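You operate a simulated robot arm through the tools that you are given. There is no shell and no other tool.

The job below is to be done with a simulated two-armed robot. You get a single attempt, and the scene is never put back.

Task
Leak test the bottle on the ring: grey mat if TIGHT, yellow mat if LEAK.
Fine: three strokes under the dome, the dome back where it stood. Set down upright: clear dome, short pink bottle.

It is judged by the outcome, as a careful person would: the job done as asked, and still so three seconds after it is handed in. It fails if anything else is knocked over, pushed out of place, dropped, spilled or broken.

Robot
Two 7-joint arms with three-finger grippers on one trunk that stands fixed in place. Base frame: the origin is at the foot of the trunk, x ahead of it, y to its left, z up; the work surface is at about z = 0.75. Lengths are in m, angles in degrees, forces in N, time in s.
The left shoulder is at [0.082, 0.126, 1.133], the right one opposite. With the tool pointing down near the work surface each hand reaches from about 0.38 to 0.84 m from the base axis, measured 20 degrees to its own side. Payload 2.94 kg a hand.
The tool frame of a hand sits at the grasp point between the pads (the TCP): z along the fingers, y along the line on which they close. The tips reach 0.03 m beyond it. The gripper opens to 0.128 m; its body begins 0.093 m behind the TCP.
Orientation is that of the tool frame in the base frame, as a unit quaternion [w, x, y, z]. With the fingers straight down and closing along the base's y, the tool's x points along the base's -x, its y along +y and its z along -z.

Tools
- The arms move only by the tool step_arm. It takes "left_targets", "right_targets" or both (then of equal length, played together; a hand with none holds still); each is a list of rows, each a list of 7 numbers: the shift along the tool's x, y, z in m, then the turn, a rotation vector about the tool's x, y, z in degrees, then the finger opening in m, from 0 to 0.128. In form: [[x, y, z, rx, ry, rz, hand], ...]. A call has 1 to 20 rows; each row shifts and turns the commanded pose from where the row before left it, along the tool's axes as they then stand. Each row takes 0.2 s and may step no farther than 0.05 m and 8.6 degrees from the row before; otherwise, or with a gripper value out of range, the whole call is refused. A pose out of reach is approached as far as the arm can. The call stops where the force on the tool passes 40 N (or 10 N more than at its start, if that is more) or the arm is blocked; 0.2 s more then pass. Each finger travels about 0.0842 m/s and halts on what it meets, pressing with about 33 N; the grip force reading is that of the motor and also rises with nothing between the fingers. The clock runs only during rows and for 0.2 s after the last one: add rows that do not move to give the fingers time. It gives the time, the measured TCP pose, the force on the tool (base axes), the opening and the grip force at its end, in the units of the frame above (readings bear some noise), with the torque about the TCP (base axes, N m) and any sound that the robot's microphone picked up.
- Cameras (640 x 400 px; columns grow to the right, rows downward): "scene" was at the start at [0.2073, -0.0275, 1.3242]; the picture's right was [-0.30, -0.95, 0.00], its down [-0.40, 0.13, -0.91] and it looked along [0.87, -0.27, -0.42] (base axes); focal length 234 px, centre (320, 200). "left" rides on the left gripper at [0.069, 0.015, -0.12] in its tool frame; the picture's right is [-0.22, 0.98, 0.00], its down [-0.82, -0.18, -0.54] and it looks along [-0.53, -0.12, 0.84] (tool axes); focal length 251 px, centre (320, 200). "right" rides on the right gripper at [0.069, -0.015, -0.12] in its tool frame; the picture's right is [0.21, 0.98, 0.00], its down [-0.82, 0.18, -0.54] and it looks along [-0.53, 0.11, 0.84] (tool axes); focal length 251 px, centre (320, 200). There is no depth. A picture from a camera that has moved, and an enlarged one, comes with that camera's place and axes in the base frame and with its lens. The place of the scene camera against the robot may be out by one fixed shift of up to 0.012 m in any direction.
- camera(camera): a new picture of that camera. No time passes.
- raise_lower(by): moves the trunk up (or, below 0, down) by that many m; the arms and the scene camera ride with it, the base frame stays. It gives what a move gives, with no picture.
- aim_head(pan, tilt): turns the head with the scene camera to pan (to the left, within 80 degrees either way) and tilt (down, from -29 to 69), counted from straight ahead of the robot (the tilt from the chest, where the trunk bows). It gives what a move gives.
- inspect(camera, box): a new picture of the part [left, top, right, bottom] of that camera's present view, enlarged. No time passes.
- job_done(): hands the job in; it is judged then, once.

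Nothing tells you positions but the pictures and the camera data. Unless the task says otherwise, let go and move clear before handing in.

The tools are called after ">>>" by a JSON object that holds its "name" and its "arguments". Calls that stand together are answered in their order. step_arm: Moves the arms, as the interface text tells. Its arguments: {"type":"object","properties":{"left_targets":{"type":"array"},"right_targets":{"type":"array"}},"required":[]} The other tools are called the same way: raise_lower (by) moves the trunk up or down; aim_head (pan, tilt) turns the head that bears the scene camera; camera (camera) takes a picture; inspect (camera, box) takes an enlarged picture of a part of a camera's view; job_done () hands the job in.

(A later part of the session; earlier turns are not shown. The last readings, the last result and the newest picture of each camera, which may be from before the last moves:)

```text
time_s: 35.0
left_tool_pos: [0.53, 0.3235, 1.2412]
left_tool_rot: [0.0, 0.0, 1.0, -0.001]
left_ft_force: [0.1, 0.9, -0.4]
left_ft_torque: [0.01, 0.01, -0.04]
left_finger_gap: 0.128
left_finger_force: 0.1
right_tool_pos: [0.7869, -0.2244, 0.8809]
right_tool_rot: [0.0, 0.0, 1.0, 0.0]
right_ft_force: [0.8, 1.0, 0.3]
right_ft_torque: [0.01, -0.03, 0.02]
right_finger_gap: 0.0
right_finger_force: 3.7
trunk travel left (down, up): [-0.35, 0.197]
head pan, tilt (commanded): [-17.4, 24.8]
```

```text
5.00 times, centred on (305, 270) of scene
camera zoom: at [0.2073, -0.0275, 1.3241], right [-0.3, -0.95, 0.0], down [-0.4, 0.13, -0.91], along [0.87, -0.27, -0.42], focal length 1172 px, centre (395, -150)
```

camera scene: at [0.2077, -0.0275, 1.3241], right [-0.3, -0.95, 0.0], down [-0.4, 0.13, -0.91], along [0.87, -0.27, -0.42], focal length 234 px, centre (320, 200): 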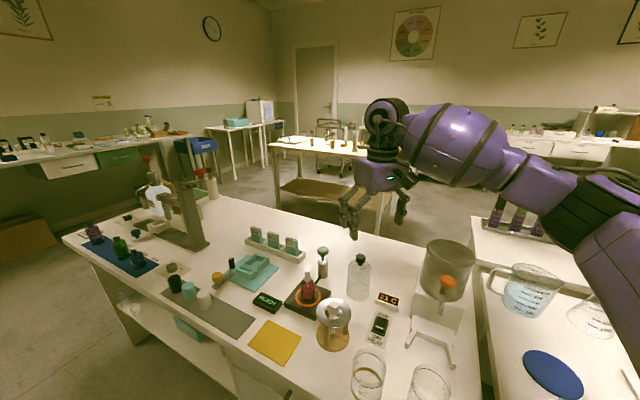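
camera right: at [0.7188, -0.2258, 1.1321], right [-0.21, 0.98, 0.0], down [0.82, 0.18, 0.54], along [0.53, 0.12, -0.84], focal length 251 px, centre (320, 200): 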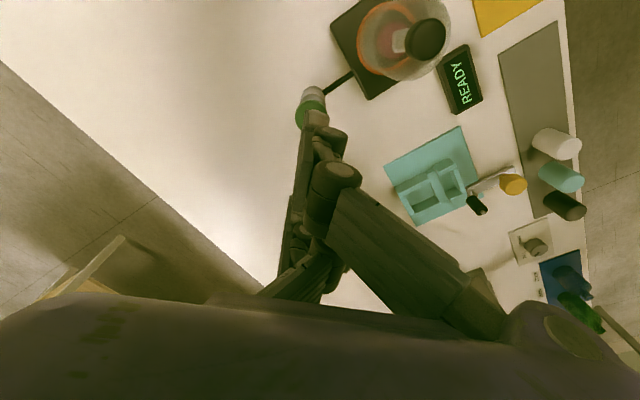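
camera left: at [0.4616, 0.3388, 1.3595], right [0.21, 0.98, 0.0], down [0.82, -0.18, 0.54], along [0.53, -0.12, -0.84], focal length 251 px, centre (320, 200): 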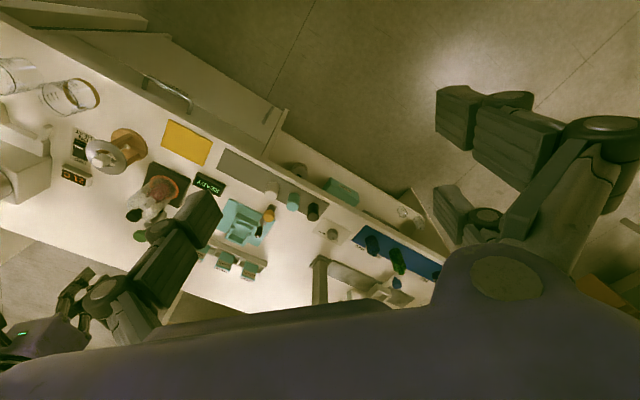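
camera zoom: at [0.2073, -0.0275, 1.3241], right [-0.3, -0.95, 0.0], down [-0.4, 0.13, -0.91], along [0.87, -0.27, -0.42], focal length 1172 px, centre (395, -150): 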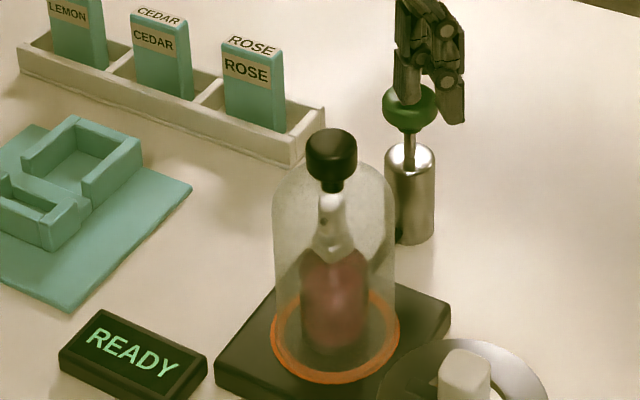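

The knob sprang back up and the display still reads READY. Now the second full stroke, at the same depth.

>>> {"name": "step_arm", "arguments": {"right_targets": [[0, 0, 0.008, 0, 0, 0, 0.0], [0, 0, 0.008, 0, 0, 0, 0.0], [0, 0, 0.008, 0, 0, 0, 0.0], [0, 0, 0.006, 0, 0, 0, 0.0], [0, 0, 0, 0, 0, 0, 0.0]]}}

>>> {"name": "inspect", "arguments": {"camera": "scene", "box": [260, 230, 350, 310]}}

```text
time_s: 36.2
left_tool_pos: [0.5285, 0.3248, 1.2411]
left_tool_rot: [0.001, -0.001, 1.0, 0.0]
left_ft_force: [0.2, -1.0, 0.5]
left_ft_torque: [0.0, -0.01, 0.02]
left_finger_gap: 0.128
left_finger_force: 0.1
right_tool_pos: [0.7895, -0.2248, 0.8535]
right_tool_rot: [0.003, 0.001, 1.0, 0.0]
right_ft_force: [4.0, -1.9, 16.8]
right_ft_torque: [0.1, -0.09, -0.03]
right_finger_gap: 0.0
right_finger_force: 3.0
trunk travel left (down, up): [-0.35, 0.197]
head pan, tilt (commanded): [-17.4, 24.8]
```

```text
5.00 times, centred on (305, 270) of scene
camera zoom: at [0.2059, -0.0272, 1.3245], right [-0.3, -0.95, 0.0], down [-0.4, 0.12, -0.91], along [0.87, -0.27, -0.42], focal length 1172 px, centre (395, -150)
```

zoom: 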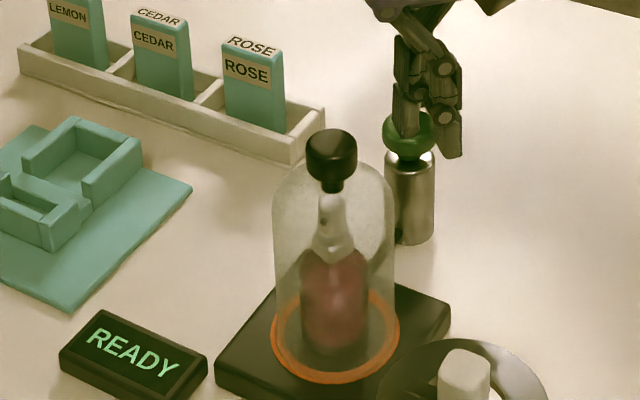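

The second stroke is at the bottom at 17 N. I'll release it fully.

>>> {"name": "step_arm", "arguments": {"right_targets": [[0, 0, -0.006, 0, 0, 0, 0.0], [0, 0, -0.01, 0, 0, 0, 0.0], [0, 0, -0.014, 0, 0, 0, 0.0], [0, 0, 0, 0, 0, 0, 0.0]]}}

>>> {"name": "inspect", "arguments": {"camera": "scene", "box": [260, 230, 350, 310]}}

```text
time_s: 37.2
left_tool_pos: [0.5302, 0.3232, 1.2404]
left_tool_rot: [0.0, -0.001, 1.0, 0.0]
left_ft_force: [-0.1, -0.4, -0.4]
left_ft_torque: [-0.01, 0.04, -0.01]
left_finger_gap: 0.1277
left_finger_force: 0.1
right_tool_pos: [0.786, -0.2249, 0.8817]
right_tool_rot: [-0.001, 0.0, 1.0, 0.0]
right_ft_force: [-0.1, 0.0, 1.1]
right_ft_torque: [0.01, 0.0, 0.05]
right_finger_gap: 0.0
right_finger_force: 2.8
trunk travel left (down, up): [-0.35, 0.197]
head pan, tilt (commanded): [-17.4, 24.8]
```

```text
5.00 times, centred on (305, 270) of scene
camera zoom: at [0.2073, -0.0274, 1.3241], right [-0.3, -0.95, 0.0], down [-0.4, 0.13, -0.91], along [0.87, -0.27, -0.42], focal length 1172 px, centre (395, -150)
```

zoom: 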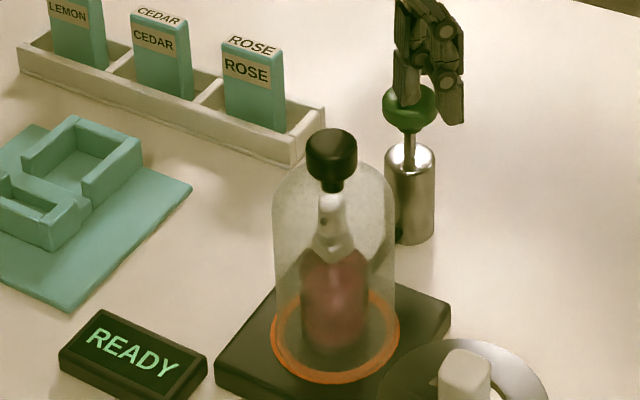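

The knob is back up and the dome hasn't moved. Now the third stroke.

>>> {"name": "step_arm", "arguments": {"right_targets": [[0, 0, 0.008, 0, 0, 0, 0.0], [0, 0, 0.008, 0, 0, 0, 0.0], [0, 0, 0.008, 0, 0, 0, 0.0], [0, 0, 0.006, 0, 0, 0, 0.0], [0, 0, 0, 0, 0, 0, 0.0]]}}

>>> {"name": "inspect", "arguments": {"camera": "scene", "box": [260, 230, 350, 310]}}

```text
time_s: 38.4
left_tool_pos: [0.5287, 0.3249, 1.2408]
left_tool_rot: [0.0, 0.0, 1.0, -0.001]
left_ft_force: [-0.2, -0.3, -0.2]
left_ft_torque: [-0.02, 0.03, 0.0]
left_finger_gap: 0.128
left_finger_force: 0.1
right_tool_pos: [0.7875, -0.2259, 0.8542]
right_tool_rot: [0.003, 0.001, 1.0, 0.001]
right_ft_force: [4.9, -0.8, 18.0]
right_ft_torque: [0.15, -0.16, -0.03]
right_finger_gap: 0.0001
right_finger_force: 3.0
trunk travel left (down, up): [-0.35, 0.197]
head pan, tilt (commanded): [-17.4, 24.8]
```

```text
5.00 times, centred on (305, 270) of scene
camera zoom: at [0.2057, -0.0269, 1.3246], right [-0.3, -0.95, 0.0], down [-0.4, 0.12, -0.91], along [0.87, -0.27, -0.42], focal length 1172 px, centre (395, -150)
```

zoom: 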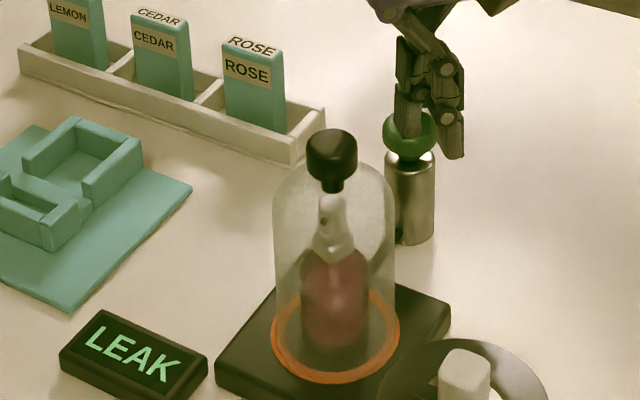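

The display now reads LEAK. I'll release the pump and rise straight up, then check that the reading holds.

>>> {"name": "step_arm", "arguments": {"right_targets": [[0, 0, -0.006, 0, 0, 0, 0.0], [0, 0, -0.01, 0, 0, 0, 0.0], [0, 0, -0.014, 0, 0, 0, 0.0], [0, 0, -0.03, 0, 0, 0, 0.0], [0, 0, -0.04, 0, 0, 0, 0.0], [0, 0, -0.04, 0, 0, 0, 0.0], [0, 0, -0.03, 0, 0, 0, 0.0], [0, 0, 0, 0, 0, 0, 0.0]]}}

>>> {"name": "inspect", "arguments": {"camera": "scene", "box": [260, 230, 350, 310]}}

>>> {"name": "camera", "arguments": {"camera": "right"}}

```text
time_s: 40.2
left_tool_pos: [0.5307, 0.324, 1.2406]
left_tool_rot: [0.0, -0.001, 1.0, 0.0]
left_ft_force: [0.8, -0.1, 0.8]
left_ft_torque: [0.04, 0.0, 0.03]
left_finger_gap: 0.1277
left_finger_force: 0.2
right_tool_pos: [0.7903, -0.2236, 1.0204]
right_tool_rot: [0.0, 0.0, 1.0, 0.001]
right_ft_force: [-0.1, -0.3, -0.2]
right_ft_torque: [0.01, 0.02, -0.01]
right_finger_gap: 0.0002
right_finger_force: 3.0
trunk travel left (down, up): [-0.35, 0.197]
head pan, tilt (commanded): [-17.4, 24.8]
```

```text
5.00 times, centred on (305, 270) of scene
camera zoom: at [0.2078, -0.0278, 1.324], right [-0.3, -0.95, 0.0], down [-0.4, 0.13, -0.91], along [0.87, -0.27, -0.42], focal length 1172 px, centre (395, -150)
```

zoom: 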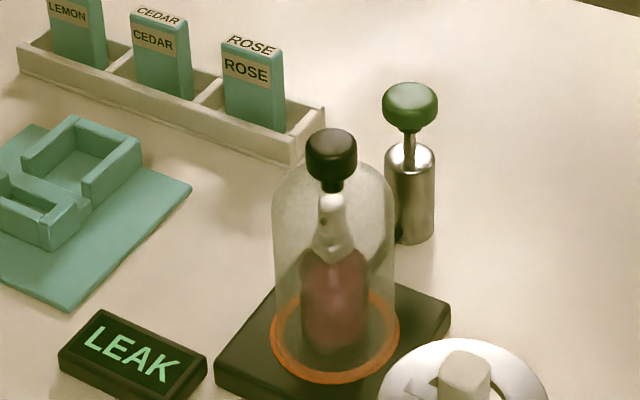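

```text
taken
camera right: at [0.7212, -0.2392, 1.1417], right [-0.21, 0.98, 0.0], down [0.82, 0.18, 0.54], along [0.53, 0.12, -0.84], focal length 251 px, centre (320, 200)
```

right: 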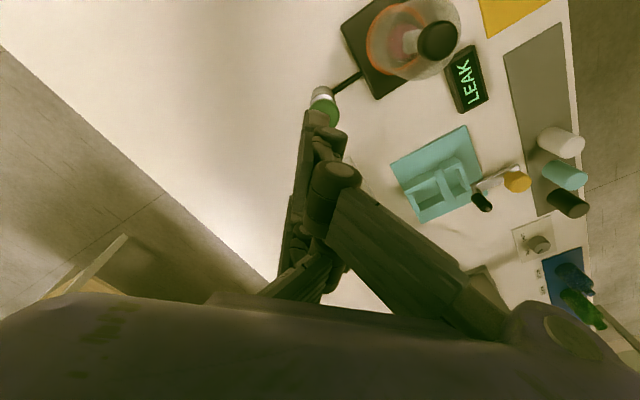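

The result is LEAK, so the bottle goes to the yellow mat. First I'll return the dome: open the hand and go back above it.

>>> {"name": "step_arm", "arguments": {"right_targets": [[0.0175, 0.0155, 0, 0, 0, 0, 0.04], [0.025, 0.021, 0, 0, 0, 0, 0.08], [0.025, 0.021, 0, 0, 0, 0, 0.12], [0.02, 0.018, 0, 0, 0, 0, 0.12], [0, 0, 0, 0, 0, 0, 0.12], [0, 0, 0, 0, 0, 0, 0.12], [0, 0, 0, 0, 0, 0, 0.12]]}}

>>> {"name": "inspect", "arguments": {"camera": "right", "box": [240, 50, 420, 250]}}

>>> {"name": "inspect", "arguments": {"camera": "scene", "box": [260, 190, 380, 310]}}

```text
time_s: 41.8
left_tool_pos: [0.53, 0.3256, 1.2389]
left_tool_rot: [0.0, -0.001, 1.0, -0.001]
left_ft_force: [0.5, 0.3, 0.2]
left_ft_torque: [0.01, -0.01, -0.03]
left_finger_gap: 0.128
left_finger_force: 0.1
right_tool_pos: [0.6995, -0.1489, 1.0219]
right_tool_rot: [-0.001, 0.002, 1.0, 0.0]
right_ft_force: [0.4, 0.2, 0.2]
right_ft_torque: [0.01, -0.02, -0.01]
right_finger_gap: 0.12
right_finger_force: 0.1
trunk travel left (down, up): [-0.35, 0.197]
head pan, tilt (commanded): [-17.4, 24.8]
```

```text
2.00 times, centred on (330, 150) of right
camera zoom: at [0.6305, -0.1636, 1.1413], right [-0.21, 0.98, 0.0], down [0.82, 0.18, 0.54], along [0.53, 0.12, -0.84], focal length 503 px, centre (300, 300)
```

zoom: 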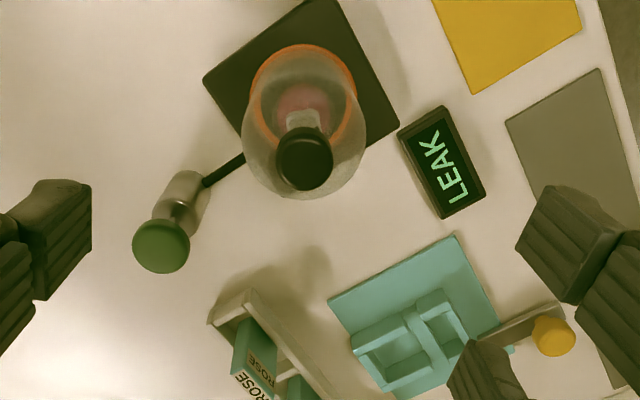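

```text
3.33 times, centred on (320, 250) of scene
camera zoom: at [0.2074, -0.0275, 1.3241], right [-0.3, -0.95, 0.0], down [-0.4, 0.13, -0.91], along [0.87, -0.27, -0.42], focal length 781 px, centre (320, 33)
```

zoom: 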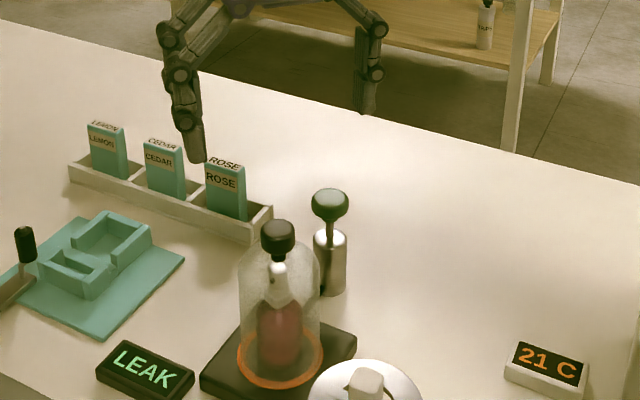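

The dome is still at (0.701, -0.146), centred under the hand. I'll descend to the same grip height as before.

>>> {"name": "step_arm", "arguments": {"right_targets": [[-0.0015, 0, 0.02, 0, 0, 0, 0.12], [0, 0, 0.03, 0, 0, 0, 0.12], [0, 0, 0.03, 0, 0, 0, 0.12], [0, 0, 0.03, 0, 0, 0, 0.12], [0, 0, 0.03, 0, 0, 0, 0.12], [0, 0, 0.02, 0, 0, 0, 0.12], [0, 0, 0.0215, 0, 0, 0, 0.12], [0, 0, 0, 0, 0, 0, 0.12]]}}

>>> {"name": "inspect", "arguments": {"camera": "right", "box": [180, 60, 460, 310]}}

>>> {"name": "inspect", "arguments": {"camera": "scene", "box": [265, 220, 365, 310]}}

```text
time_s: 43.6
left_tool_pos: [0.5293, 0.3245, 1.241]
left_tool_rot: [0.0, -0.001, 1.0, 0.0]
left_ft_force: [0.2, 0.7, 0.7]
left_ft_torque: [-0.01, -0.03, 0.02]
left_finger_gap: 0.1279
left_finger_force: 0.0
right_tool_pos: [0.7, -0.1492, 0.842]
right_tool_rot: [0.0, 0.002, 1.0, 0.0]
right_ft_force: [-0.2, -0.5, 0.5]
right_ft_torque: [-0.01, -0.01, 0.02]
right_finger_gap: 0.1201
right_finger_force: 0.1
trunk travel left (down, up): [-0.35, 0.197]
head pan, tilt (commanded): [-17.4, 24.8]
```

```text
1.60 times, centred on (320, 185) of right
camera zoom: at [0.6309, -0.1647, 0.9615], right [-0.21, 0.98, 0.0], down [0.82, 0.18, 0.54], along [0.53, 0.12, -0.84], focal length 402 px, centre (320, 224)
```

zoom: 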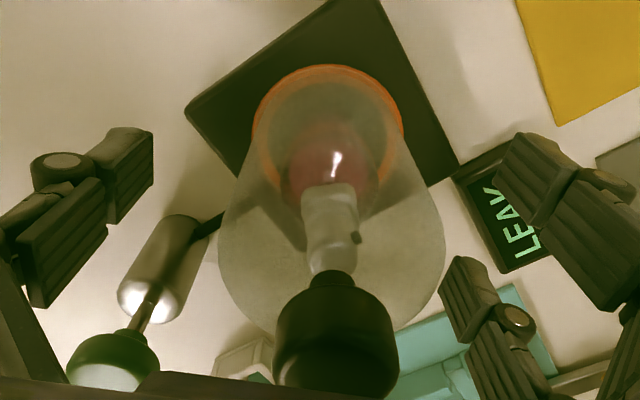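

```text
4.44 times, centred on (315, 265) of scene
camera zoom: at [0.207, -0.0274, 1.3242], right [-0.3, -0.95, 0.0], down [-0.4, 0.13, -0.91], along [0.87, -0.27, -0.42], focal length 1041 px, centre (342, -89)
```

zoom: 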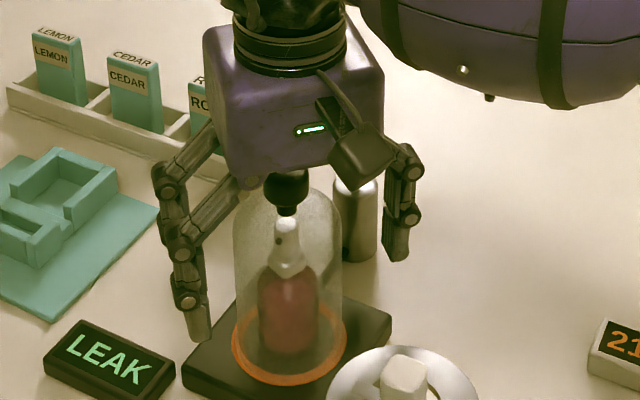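

The fingers straddle the dome again with no contact. I'll close, then lift slowly straight up.

>>> {"name": "step_arm", "arguments": {"right_targets": [[0, 0, 0, 0, 0, 0, 0.09], [0, 0, 0, 0, 0, 0, 0.075], [0, 0, 0, 0, 0, 0, 0.06], [0, 0, 0, 0, 0, 0, 0.05], [0, 0, 0, 0, 0, 0, 0.04], [0, 0, 0, 0, 0, 0, 0.04]]}}

>>> {"name": "inspect", "arguments": {"camera": "right", "box": [180, 60, 460, 310]}}

>>> {"name": "inspect", "arguments": {"camera": "scene", "box": [265, 220, 365, 310]}}

```text
time_s: 45.0
left_tool_pos: [0.5299, 0.3232, 1.2406]
left_tool_rot: [0.0, -0.001, 1.0, -0.001]
left_ft_force: [-0.3, -1.0, 0.5]
left_ft_torque: [0.03, -0.01, 0.01]
left_finger_gap: 0.128
left_finger_force: 0.0
right_tool_pos: [0.7011, -0.1491, 0.8412]
right_tool_rot: [0.0, 0.0, 1.0, 0.001]
right_ft_force: [0.0, 1.0, 1.3]
right_ft_torque: [-0.02, -0.06, 0.0]
right_finger_gap: 0.0618
right_finger_force: 32.7
trunk travel left (down, up): [-0.35, 0.197]
head pan, tilt (commanded): [-17.4, 24.8]
```

```text
1.60 times, centred on (320, 185) of right
camera zoom: at [0.631, -0.1646, 0.9617], right [-0.21, 0.98, 0.0], down [0.82, 0.18, 0.54], along [0.53, 0.12, -0.84], focal length 402 px, centre (320, 224)
```

zoom: 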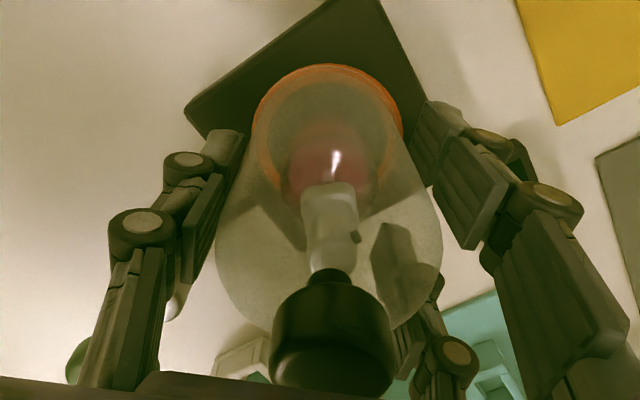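

```text
4.44 times, centred on (315, 265) of scene
camera zoom: at [0.2072, -0.0274, 1.3242], right [-0.3, -0.95, 0.0], down [-0.4, 0.13, -0.91], along [0.87, -0.27, -0.42], focal length 1041 px, centre (342, -89)
```

zoom: 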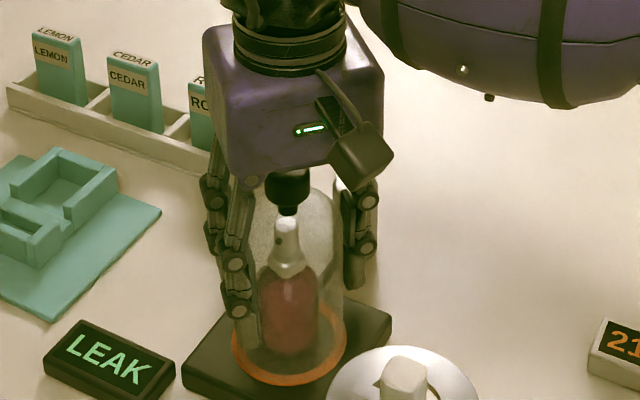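

The grip matches before (gap 0.062, 33 N). I'll lift clear of the bottle and carry the dome back above where it stood.

>>> {"name": "step_arm", "arguments": {"right_targets": [[0, 0, -0.005, 0, 0, 0, 0.04], [0, 0, -0.01, 0, 0, 0, 0.04], [0, 0, -0.02, 0, 0, 0, 0.04], [0, 0, -0.025, 0, 0, 0, 0.04], [0, 0, -0.03, 0, 0, 0, 0.04], [0, 0, -0.03, 0, 0, 0, 0.04], [0, 0, -0.02, 0, 0, 0, 0.04], [0, 0, 0, 0, 0, 0, 0.04]]}}

>>> {"name": "inspect", "arguments": {"camera": "scene", "box": [265, 200, 385, 310]}}

>>> {"name": "inspect", "arguments": {"camera": "right", "box": [180, 30, 460, 310]}}

```text
time_s: 46.8
left_tool_pos: [0.5307, 0.3254, 1.2398]
left_tool_rot: [0.0, -0.001, 1.0, 0.0]
left_ft_force: [0.4, 0.0, 0.0]
left_ft_torque: [-0.01, 0.02, -0.02]
left_finger_gap: 0.1277
left_finger_force: 0.1
right_tool_pos: [0.7024, -0.15, 0.9802]
right_tool_rot: [-0.001, 0.0, 1.0, 0.0]
right_ft_force: [0.0, 0.2, -1.9]
right_ft_torque: [-0.01, 0.01, -0.02]
right_finger_gap: 0.0617
right_finger_force: 32.0
trunk travel left (down, up): [-0.35, 0.197]
head pan, tilt (commanded): [-17.4, 24.8]
```

```text
3.64 times, centred on (325, 255) of scene
camera zoom: at [0.2076, -0.0276, 1.3241], right [-0.3, -0.95, 0.0], down [-0.4, 0.13, -0.91], along [0.87, -0.27, -0.42], focal length 852 px, centre (302, 0)
```

zoom: 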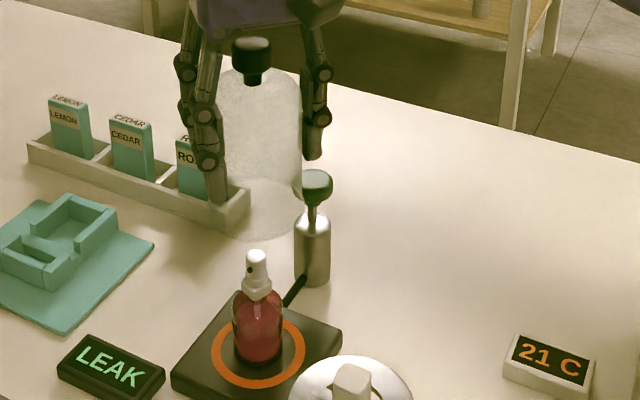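

```text
1.43 times, centred on (320, 170) of right
camera zoom: at [0.6338, -0.165, 1.1005], right [-0.21, 0.98, 0.0], down [0.82, 0.18, 0.54], along [0.53, 0.12, -0.84], focal length 359 px, centre (320, 243)
```

zoom: 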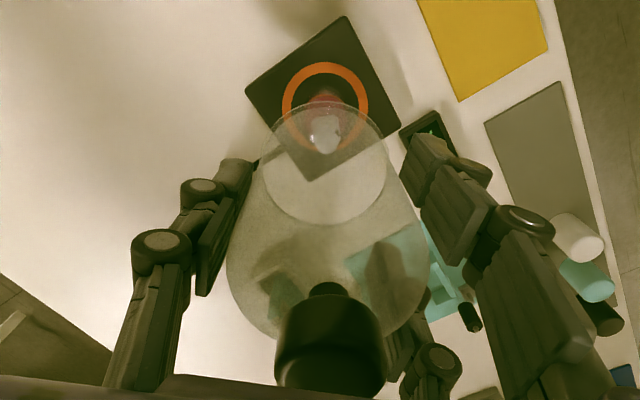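

The dome is clear of the bottle, which stayed put. I'll carry it back to above (0.689, -0.302).

>>> {"name": "step_arm", "arguments": {"right_targets": [[0.001, -0.01, 0, 0, 0, 0, 0.04], [0.002, -0.02, 0, 0, 0, 0, 0.04], [0.002, -0.03, 0, 0, 0, 0, 0.04], [0.0025, -0.03, 0, 0, 0, 0, 0.04], [0.002, -0.03, 0, 0, 0, 0, 0.04], [0.002, -0.02, 0, 0, 0, 0, 0.04], [0.001, -0.0128, 0, 0, 0, 0, 0.04], [0, 0, 0.03, 0, 0, 0, 0.04], [0, 0, 0.03, 0, 0, 0, 0.04], [0, 0, 0.03, 0, 0, 0, 0.04], [0, 0, 0.02, 0, 0, 0, 0.04], [0, 0, 0.02, 0, 0, 0, 0.04], [0, 0, 0.015, 0, 0, 0, 0.04], [0, 0, 0, 0, 0, 0, 0.04]]}}

>>> {"name": "camera", "arguments": {"camera": "right"}}

>>> {"name": "inspect", "arguments": {"camera": "scene", "box": [340, 250, 376, 304]}}

```text
time_s: 49.8
left_tool_pos: [0.5299, 0.3253, 1.2398]
left_tool_rot: [0.001, -0.001, 1.0, 0.001]
left_ft_force: [-0.3, 0.1, -0.7]
left_ft_torque: [-0.01, -0.02, -0.04]
left_finger_gap: 0.1279
left_finger_force: 0.2
right_tool_pos: [0.688, -0.3029, 0.835]
right_tool_rot: [0.0, 0.0, 1.0, 0.0]
right_ft_force: [0.4, -0.1, -1.0]
right_ft_torque: [0.0, -0.01, 0.0]
right_finger_gap: 0.062
right_finger_force: 32.9
trunk travel left (down, up): [-0.35, 0.197]
head pan, tilt (commanded): [-17.4, 24.8]
```

```text
taken
camera right: at [0.6201, -0.3179, 0.9553], right [-0.21, 0.98, 0.0], down [0.82, 0.18, 0.54], along [0.53, 0.12, -0.84], focal length 251 px, centre (320, 200)
```

right: 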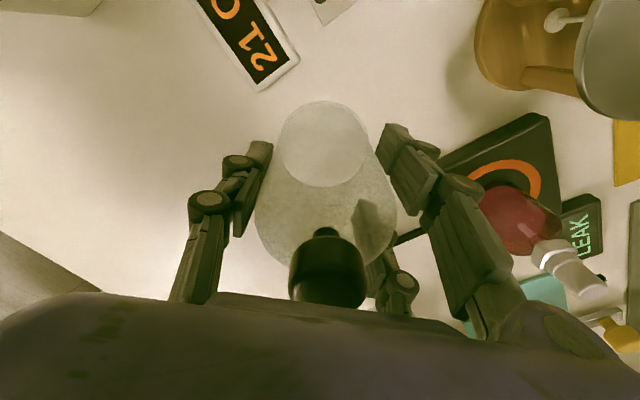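

```text
7.41 times, centred on (358, 277) of scene
camera zoom: at [0.2073, -0.0274, 1.3242], right [-0.3, -0.95, 0.0], down [-0.4, 0.13, -0.91], along [0.87, -0.27, -0.42], focal length 1736 px, centre (38, -370)
```

zoom: 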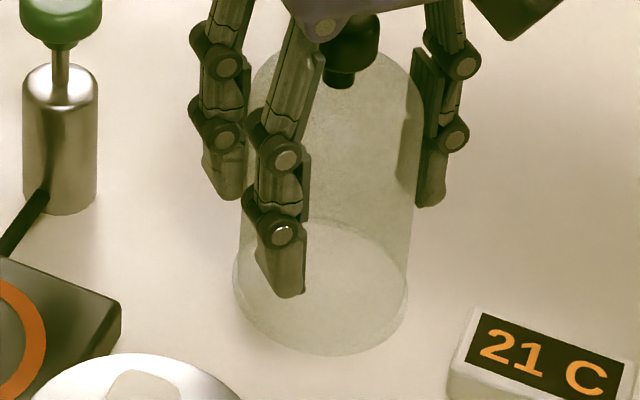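

Projecting straight down, the rim will land at the original spot to within a millimetre or two. I'll lower until contact.

>>> {"name": "step_arm", "arguments": {"right_targets": [[0, 0, 0.006, 0, 0, 0, 0.04], [0, 0, 0.004, 0, 0, 0, 0.04], [0, 0, 0, 0, 0, 0, 0.04]]}}

>>> {"name": "step_arm", "arguments": {"right_targets": [[0, 0, 0.0015, 0, 0, 0, 0.04], [0, 0, 0, 0, 0, 0, 0.04]]}}

>>> {"name": "step_arm", "arguments": {"right_targets": [[0, 0, 0.0015, 0, 0, 0, 0.04], [0, 0, 0, 0, 0, 0, 0.04]]}}

```text
time_s: 50.6
left_tool_pos: [0.5297, 0.3235, 1.2412]
left_tool_rot: [0.001, -0.001, 1.0, 0.0]
left_ft_force: [0.6, 0.4, -1.0]
left_ft_torque: [-0.01, 0.02, 0.0]
left_finger_gap: 0.1279
left_finger_force: 0.1
right_tool_pos: [0.69, -0.3034, 0.8245]
right_tool_rot: [0.0, -0.001, 1.0, 0.001]
right_ft_force: [0.0, 0.3, -1.6]
right_ft_torque: [-0.01, 0.0, -0.02]
right_finger_gap: 0.0614
right_finger_force: 33.0
trunk travel left (down, up): [-0.35, 0.197]
head pan, tilt (commanded): [-17.4, 24.8]
```

```text
time_s: 51.2
left_tool_pos: [0.5299, 0.3253, 1.2409]
left_tool_rot: [0.0, -0.001, 1.0, 0.0]
left_ft_force: [0.6, 0.1, 0.2]
left_ft_torque: [0.02, 0.04, 0.0]
left_finger_gap: 0.1281
left_finger_force: 0.1
right_tool_pos: [0.6893, -0.3031, 0.8236]
right_tool_rot: [0.001, 0.0, 1.0, 0.001]
right_ft_force: [-1.2, -0.6, -0.7]
right_ft_torque: [0.0, -0.02, -0.02]
right_finger_gap: 0.0617
right_finger_force: 32.9
trunk travel left (down, up): [-0.35, 0.197]
head pan, tilt (commanded): [-17.4, 24.8]
```

```text
time_s: 51.8
left_tool_pos: [0.5307, 0.3243, 1.2397]
left_tool_rot: [0.001, -0.001, 1.0, 0.0]
left_ft_force: [0.6, 0.4, 0.5]
left_ft_torque: [0.03, 0.03, -0.01]
left_finger_gap: 0.1279
left_finger_force: 0.1
right_tool_pos: [0.6893, -0.3033, 0.8224]
right_tool_rot: [-0.001, 0.0, 1.0, 0.001]
right_ft_force: [0.3, -0.6, -1.1]
right_ft_torque: [0.03, 0.0, 0.0]
right_finger_gap: 0.0617
right_finger_force: 33.4
trunk travel left (down, up): [-0.35, 0.197]
head pan, tilt (commanded): [-17.4, 24.8]
```

>>> {"name": "step_arm", "arguments": {"right_targets": [[0, 0, 0.0012, 0, 0, 0, 0.04], [0, 0, 0, 0, 0, 0, 0.04]]}}

>>> {"name": "step_arm", "arguments": {"right_targets": [[0, 0, 0.001, 0, 0, 0, 0.04], [0, 0, 0, 0, 0, 0, 0.04]]}}

>>> {"name": "inspect", "arguments": {"camera": "scene", "box": [340, 250, 376, 304]}}

```text
time_s: 52.4
left_tool_pos: [0.5292, 0.325, 1.2409]
left_tool_rot: [0.001, -0.001, 1.0, -0.001]
left_ft_force: [0.3, -0.3, 0.3]
left_ft_torque: [0.0, 0.01, 0.01]
left_finger_gap: 0.128
left_finger_force: 0.1
right_tool_pos: [0.6896, -0.3032, 0.8217]
right_tool_rot: [0.001, 0.001, 1.0, 0.0]
right_ft_force: [-1.3, -1.0, 6.2]
right_ft_torque: [-0.11, 0.22, 0.04]
right_finger_gap: 0.0614
right_finger_force: 32.7
trunk travel left (down, up): [-0.35, 0.197]
head pan, tilt (commanded): [-17.4, 24.8]
```

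```text
time_s: 53.0
left_tool_pos: [0.5308, 0.3258, 1.2419]
left_tool_rot: [0.001, -0.001, 1.0, -0.001]
left_ft_force: [0.2, -0.1, -0.9]
left_ft_torque: [0.01, -0.01, -0.02]
left_finger_gap: 0.128
left_finger_force: 0.0
right_tool_pos: [0.69, -0.3036, 0.8213]
right_tool_rot: [0.001, 0.001, 1.0, 0.0]
right_ft_force: [1.5, -1.9, 11.3]
right_ft_torque: [-0.21, 0.24, 0.05]
right_finger_gap: 0.0617
right_finger_force: 33.5
trunk travel left (down, up): [-0.35, 0.197]
head pan, tilt (commanded): [-17.4, 24.8]
```

```text
7.41 times, centred on (358, 277) of scene
camera zoom: at [0.2063, -0.0272, 1.3244], right [-0.3, -0.95, 0.0], down [-0.4, 0.12, -0.91], along [0.87, -0.27, -0.42], focal length 1736 px, centre (38, -370)
```

zoom: 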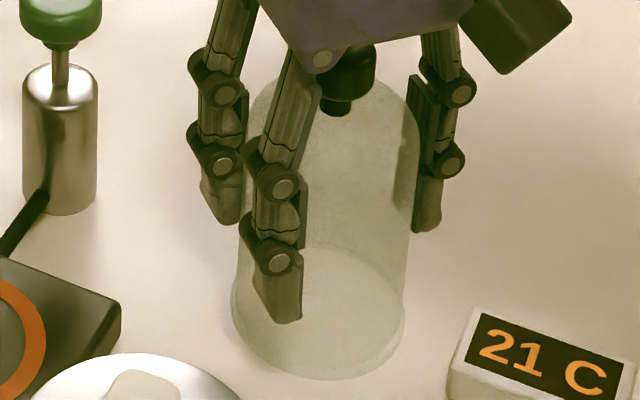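

The dome is on the table at its original position: the rim pixels match the first picture. I'll relax the push, open gently and rise.

>>> {"name": "step_arm", "arguments": {"right_targets": [[0, 0, -0.001, 0, 0, 0, 0.04], [0, 0, 0, 0, 0, 0, 0.06], [0, 0, 0, 0, 0, 0, 0.066], [0, 0, 0, 0, 0, 0, 0.075], [0, 0, 0, 0, 0, 0, 0.09], [0, 0, 0, 0, 0, 0, 0.105], [0, 0, 0, 0, 0, 0, 0.12], [0, 0, 0, 0, 0, 0, 0.12], [0, 0, -0.01, 0, 0, 0, 0.12], [0, 0, -0.03, 0, 0, 0, 0.12], [0, 0, -0.03, 0, 0, 0, 0.12], [0, 0, -0.03, 0, 0, 0, 0.12], [0, 0, -0.03, 0, 0, 0, 0.12], [0, 0, -0.03, 0, 0, 0, 0.12], [0, 0, 0, 0, 0, 0, 0.12]]}}

>>> {"name": "inspect", "arguments": {"camera": "scene", "box": [340, 250, 376, 304]}}

>>> {"name": "inspect", "arguments": {"camera": "scene", "box": [220, 220, 420, 370]}}

>>> {"name": "inspect", "arguments": {"camera": "right", "box": [260, 40, 560, 240]}}

```text
time_s: 56.2
left_tool_pos: [0.5308, 0.3247, 1.24]
left_tool_rot: [0.0, -0.001, 1.0, 0.0]
left_ft_force: [0.7, -0.1, -0.9]
left_ft_torque: [0.0, 0.03, 0.0]
left_finger_gap: 0.1278
left_finger_force: 0.1
right_tool_pos: [0.6876, -0.302, 0.9812]
right_tool_rot: [0.001, 0.001, 1.0, 0.001]
right_ft_force: [0.5, 0.7, -0.3]
right_ft_torque: [0.01, 0.03, 0.01]
right_finger_gap: 0.1203
right_finger_force: 0.0
trunk travel left (down, up): [-0.35, 0.197]
head pan, tilt (commanded): [-17.4, 24.8]
```

```text
7.41 times, centred on (358, 277) of scene
camera zoom: at [0.2077, -0.0277, 1.3241], right [-0.3, -0.95, 0.0], down [-0.4, 0.13, -0.91], along [0.87, -0.27, -0.42], focal length 1736 px, centre (38, -370)
```

zoom: 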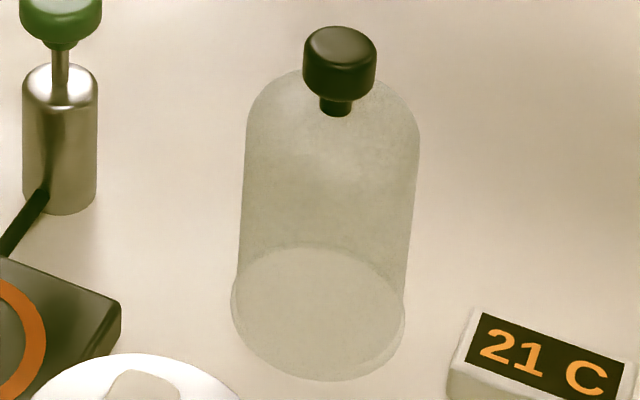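

```text
2.67 times, centred on (320, 295) of scene
camera zoom: at [0.2077, -0.0277, 1.3241], right [-0.3, -0.95, 0.0], down [-0.4, 0.13, -0.91], along [0.87, -0.27, -0.42], focal length 625 px, centre (320, -53)
```

zoom: 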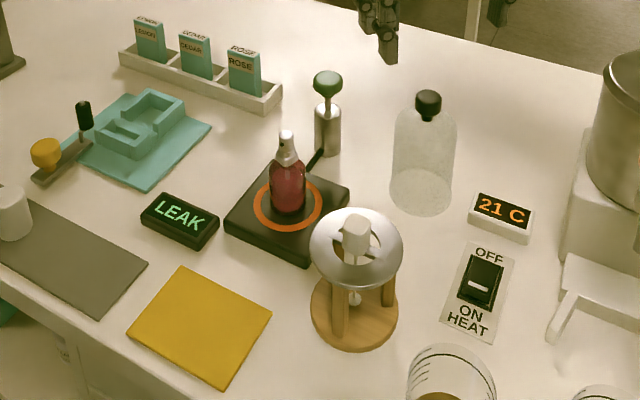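

```text
2.00 times, centred on (410, 140) of right
camera zoom: at [0.618, -0.3164, 1.1027], right [-0.21, 0.98, 0.0], down [0.82, 0.18, 0.54], along [0.53, 0.12, -0.84], focal length 503 px, centre (140, 320)
```

zoom: 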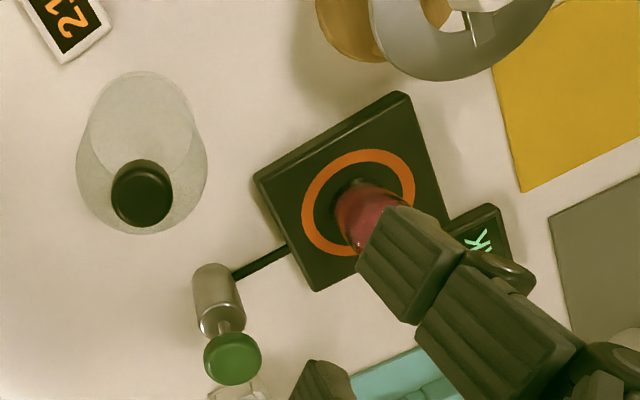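

The dome is back exactly where it stood and the display shows LEAK. Now for the bottle: I'll pinch it between the single finger and one of the paired fingers, which means a TCP offset of about +0.0145 m in x, and I'll look from above first.

>>> {"name": "step_arm", "arguments": {"right_targets": [[-0.002, 0.016, 0, 0, 0, 0, 0.12], [-0.005, 0.03, 0, 0, 0, 0, 0.12], [-0.007, 0.035, 0, 0, 0, 0, 0.1], [-0.007, 0.035, 0, 0, 0, 0, 0.09], [-0.0065, 0.03, 0, 0, 0, 0, 0.09], [0, 0.01, 0.0, 0, 0, 0, 0.09], [0, 0, 0, 0, 0, 0, 0.09]]}}

>>> {"name": "camera", "arguments": {"camera": "right"}}

>>> {"name": "inspect", "arguments": {"camera": "right", "box": [240, 40, 400, 180]}}

>>> {"name": "inspect", "arguments": {"camera": "scene", "box": [260, 190, 380, 310]}}

```text
time_s: 57.8
left_tool_pos: [0.5301, 0.3254, 1.241]
left_tool_rot: [0.0, 0.0, 1.0, 0.0]
left_ft_force: [-0.3, 0.3, 0.2]
left_ft_torque: [0.02, 0.02, 0.0]
left_finger_gap: 0.1279
left_finger_force: 0.1
right_tool_pos: [0.7155, -0.1463, 0.9829]
right_tool_rot: [0.0, 0.0, 1.0, -0.001]
right_ft_force: [0.1, 0.3, -0.2]
right_ft_torque: [0.01, 0.03, -0.03]
right_finger_gap: 0.0897
right_finger_force: 0.1
trunk travel left (down, up): [-0.35, 0.197]
head pan, tilt (commanded): [-17.4, 24.8]
```

```text
taken
camera right: at [0.6466, -0.161, 1.1019], right [-0.21, 0.98, 0.0], down [0.82, 0.18, 0.54], along [0.53, 0.12, -0.84], focal length 251 px, centre (320, 200)
```

right: 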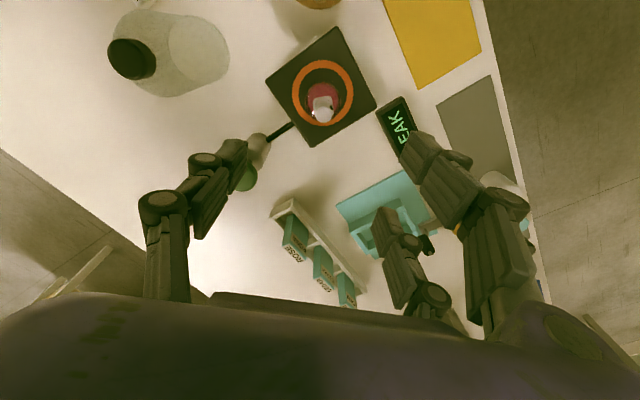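

```text
2.86 times, centred on (320, 110) of right
camera zoom: at [0.6466, -0.161, 1.1019], right [-0.21, 0.98, 0.0], down [0.82, 0.18, 0.54], along [0.53, 0.12, -0.84], focal length 718 px, centre (320, 457)
```

zoom: 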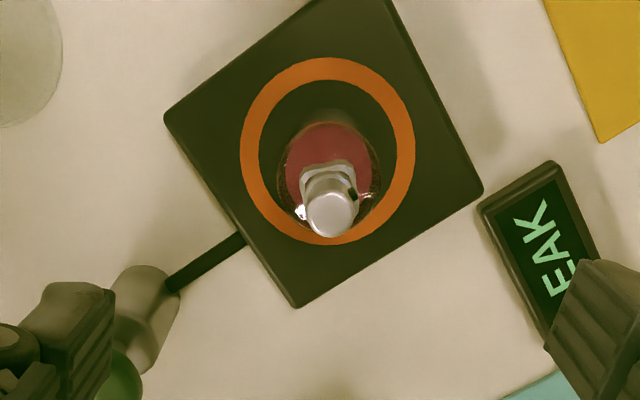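

```text
3.33 times, centred on (320, 250) of scene
camera zoom: at [0.2074, -0.0273, 1.3242], right [-0.3, -0.95, 0.0], down [-0.4, 0.13, -0.91], along [0.87, -0.27, -0.42], focal length 781 px, centre (320, 33)
```

zoom: 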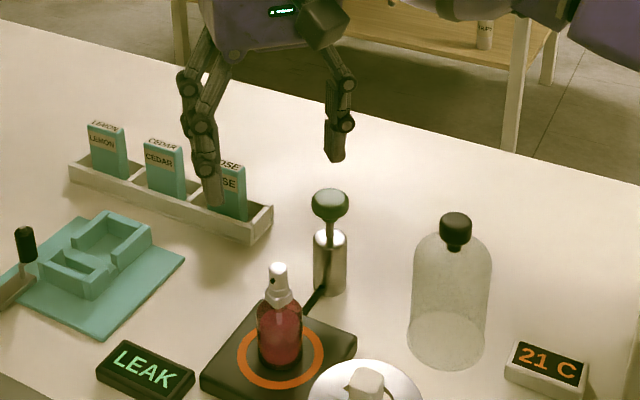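

The bottle is centred on the ring at (0.702, -0.145), with its nozzle top near z 0.872. I'll fine-align and descend with the fingers straddling it, checking partway.

>>> {"name": "step_arm", "arguments": {"right_targets": [[-0.001, 0.0008, 0, 0, 0, 0, 0.085], [0, 0, 0.03, 0, 0, 0, 0.085], [0, 0, 0.03, 0, 0, 0, 0.085], [0, 0, 0.03, 0, 0, 0, 0.085], [0, 0, 0.03, 0, 0, 0, 0.085], [0, 0, 0.02, 0, 0, 0, 0.085], [0, 0, 0, 0, 0, 0, 0.085]]}}

>>> {"name": "camera", "arguments": {"camera": "right"}}

>>> {"name": "inspect", "arguments": {"camera": "scene", "box": [265, 220, 365, 310]}}

```text
time_s: 59.4
left_tool_pos: [0.5301, 0.3259, 1.2397]
left_tool_rot: [0.001, 0.0, 1.0, 0.0]
left_ft_force: [0.3, -0.2, 0.3]
left_ft_torque: [0.0, 0.02, -0.02]
left_finger_gap: 0.1281
left_finger_force: 0.2
right_tool_pos: [0.7185, -0.1461, 0.8389]
right_tool_rot: [0.0, 0.0, 1.0, 0.001]
right_ft_force: [-0.3, 0.5, 0.5]
right_ft_torque: [-0.01, 0.02, -0.02]
right_finger_gap: 0.085
right_finger_force: 0.1
trunk travel left (down, up): [-0.35, 0.197]
head pan, tilt (commanded): [-17.4, 24.8]
```

```text
taken
camera right: at [0.6497, -0.1611, 0.9595], right [-0.21, 0.98, 0.0], down [0.82, 0.18, 0.54], along [0.53, 0.12, -0.84], focal length 251 px, centre (320, 200)
```

right: 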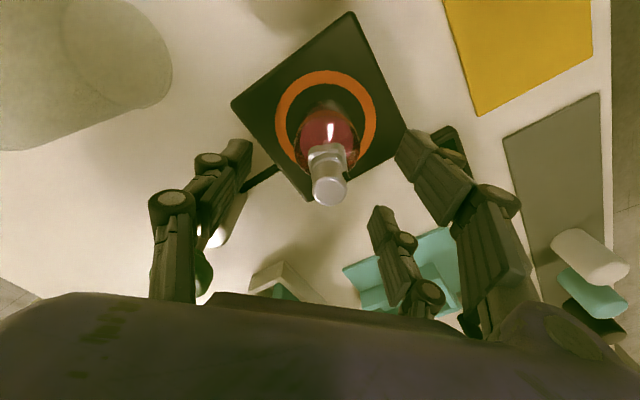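

```text
4.44 times, centred on (315, 265) of scene
camera zoom: at [0.2072, -0.0274, 1.3242], right [-0.3, -0.95, 0.0], down [-0.4, 0.13, -0.91], along [0.87, -0.27, -0.42], focal length 1041 px, centre (342, -89)
```

zoom: 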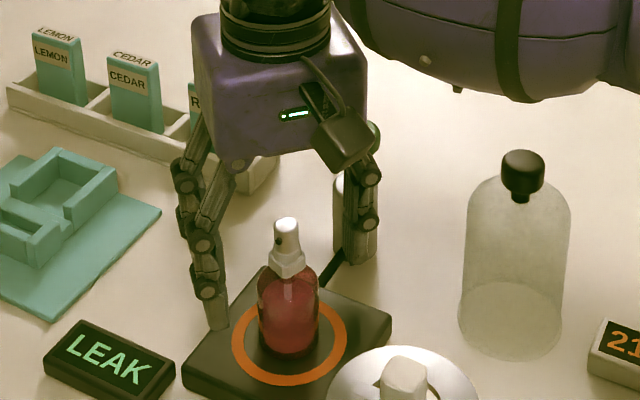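

Aligned with no contact. I'll make the final descent to TCP z of about 0.810, where the fingers flank the bottle body.

>>> {"name": "step_arm", "arguments": {"right_targets": [[0.001, 0.0005, 0.012, 0, 0, 0, 0.085], [0, 0, 0.012, 0, 0, 0, 0.085], [0, 0, 0.005, 0, 0, 0, 0.085], [0, 0, 0, 0, 0, 0, 0.085]]}}

>>> {"name": "camera", "arguments": {"camera": "right"}}

>>> {"name": "inspect", "arguments": {"camera": "scene", "box": [275, 230, 355, 310]}}

```text
time_s: 60.4
left_tool_pos: [0.53, 0.3239, 1.2404]
left_tool_rot: [0.0, -0.001, 1.0, 0.0]
left_ft_force: [0.4, -0.2, 0.3]
left_ft_torque: [0.0, 0.0, 0.01]
left_finger_gap: 0.1278
left_finger_force: 0.0
right_tool_pos: [0.7164, -0.146, 0.8101]
right_tool_rot: [0.0, 0.001, 1.0, 0.0]
right_ft_force: [0.4, 0.1, -0.3]
right_ft_torque: [0.01, 0.02, -0.05]
right_finger_gap: 0.0852
right_finger_force: 0.3
trunk travel left (down, up): [-0.35, 0.197]
head pan, tilt (commanded): [-17.4, 24.8]
```

```text
taken
camera right: at [0.6473, -0.161, 0.9304], right [-0.21, 0.98, 0.0], down [0.82, 0.18, 0.54], along [0.53, 0.12, -0.84], focal length 251 px, centre (320, 200)
```

right: 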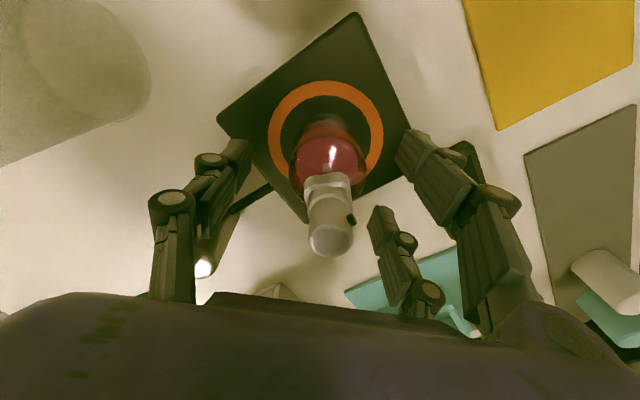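

```text
5.00 times, centred on (315, 270) of scene
camera zoom: at [0.2074, -0.0274, 1.3242], right [-0.3, -0.95, 0.0], down [-0.4, 0.13, -0.91], along [0.87, -0.27, -0.42], focal length 1172 px, centre (345, -150)
```

zoom: 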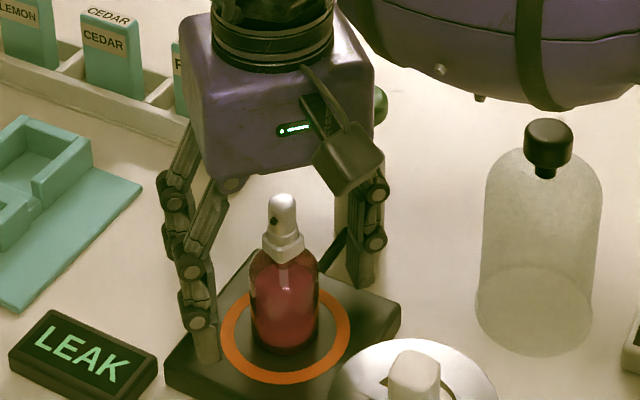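

The fingers flank the bottle evenly. I'll close in stages, first to just before contact.

>>> {"name": "step_arm", "arguments": {"right_targets": [[0, 0, 0, 0, 0, 0, 0.07], [0, 0, 0, 0, 0, 0, 0.055], [0, 0, 0, 0, 0, 0, 0.046], [0, 0, 0, 0, 0, 0, 0.046]]}}

>>> {"name": "inspect", "arguments": {"camera": "right", "box": [220, 70, 440, 290]}}

>>> {"name": "inspect", "arguments": {"camera": "scene", "box": [285, 240, 345, 310]}}

```text
time_s: 61.4
left_tool_pos: [0.5309, 0.3254, 1.2407]
left_tool_rot: [0.0, -0.001, 1.0, 0.0]
left_ft_force: [-0.4, 0.2, 0.5]
left_ft_torque: [0.03, 0.01, 0.0]
left_finger_gap: 0.1279
left_finger_force: 0.1
right_tool_pos: [0.7171, -0.1459, 0.8092]
right_tool_rot: [0.0, 0.0, 1.0, 0.001]
right_ft_force: [0.6, -0.2, -0.8]
right_ft_torque: [0.03, 0.0, 0.02]
right_finger_gap: 0.0458
right_finger_force: 0.0
trunk travel left (down, up): [-0.35, 0.197]
head pan, tilt (commanded): [-17.4, 24.8]
```

```text
1.82 times, centred on (330, 180) of right
camera zoom: at [0.6473, -0.161, 0.9306], right [-0.21, 0.98, 0.0], down [0.82, 0.18, 0.54], along [0.53, 0.12, -0.84], focal length 457 px, centre (302, 236)
```

zoom: 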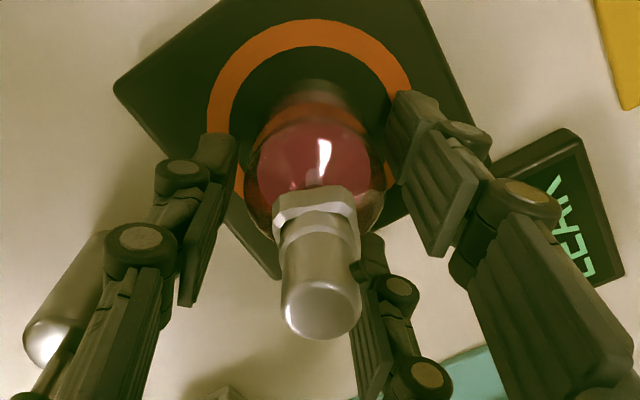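

```text
5.71 times, centred on (315, 275) of scene
camera zoom: at [0.2074, -0.0275, 1.3242], right [-0.3, -0.95, 0.0], down [-0.4, 0.13, -0.91], along [0.87, -0.27, -0.42], focal length 1339 px, centre (349, -229)
```

zoom: 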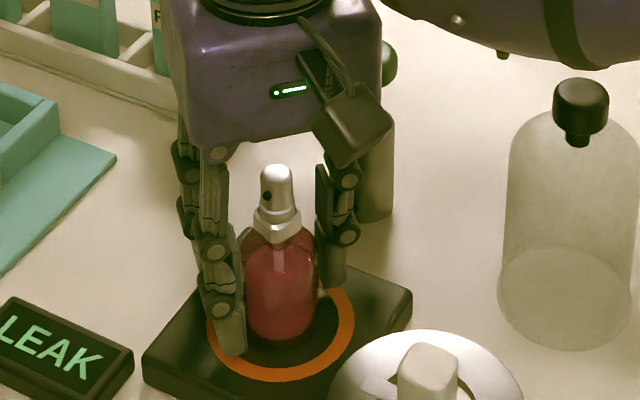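

The fingers are just off the bottle, evenly placed. I'll close to grip.

>>> {"name": "step_arm", "arguments": {"right_targets": [[0, 0, 0, 0, 0, 0, 0.041], [0, 0, 0, 0, 0, 0, 0.037], [0, 0, 0, 0, 0, 0, 0.032], [0, 0, 0, 0, 0, 0, 0.028], [0, 0, 0, 0, 0, 0, 0.028]]}}

>>> {"name": "inspect", "arguments": {"camera": "right", "box": [220, 70, 440, 290]}}

>>> {"name": "inspect", "arguments": {"camera": "scene", "box": [285, 240, 345, 310]}}

```text
time_s: 62.6
left_tool_pos: [0.5295, 0.3257, 1.24]
left_tool_rot: [0.0, 0.0, 1.0, 0.0]
left_ft_force: [0.0, -0.7, -0.5]
left_ft_torque: [0.02, -0.04, -0.01]
left_finger_gap: 0.1279
left_finger_force: 0.0
right_tool_pos: [0.717, -0.1459, 0.8106]
right_tool_rot: [0.0, 0.001, 1.0, 0.001]
right_ft_force: [0.6, 0.7, 0.5]
right_ft_torque: [0.0, 0.01, 0.01]
right_finger_gap: 0.0368
right_finger_force: 33.5
trunk travel left (down, up): [-0.35, 0.197]
head pan, tilt (commanded): [-17.4, 24.8]
```

```text
1.82 times, centred on (330, 180) of right
camera zoom: at [0.6473, -0.161, 0.9307], right [-0.21, 0.98, 0.0], down [0.82, 0.18, 0.54], along [0.53, 0.12, -0.84], focal length 457 px, centre (302, 236)
```

zoom: 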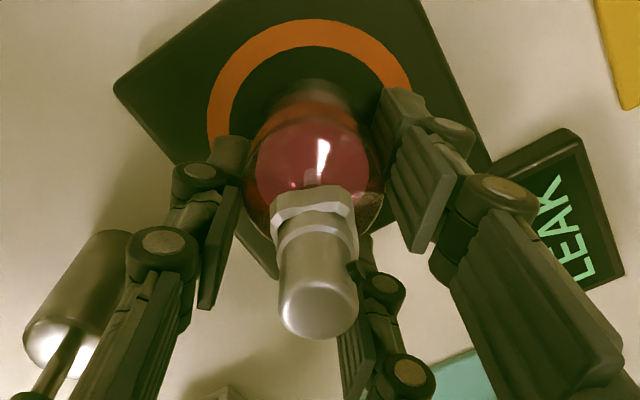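

```text
5.71 times, centred on (315, 275) of scene
camera zoom: at [0.2073, -0.0274, 1.3242], right [-0.3, -0.95, 0.0], down [-0.4, 0.13, -0.91], along [0.87, -0.27, -0.42], focal length 1339 px, centre (349, -229)
```

zoom: 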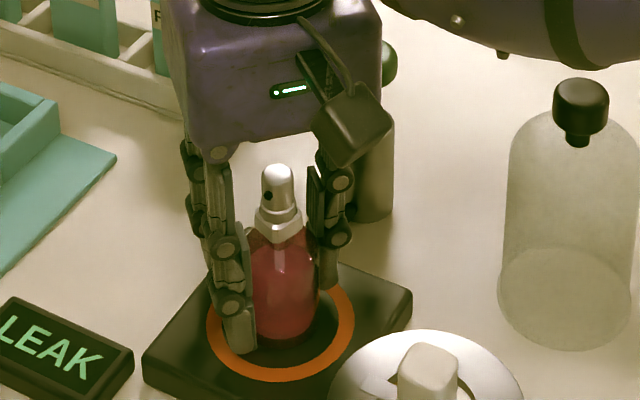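

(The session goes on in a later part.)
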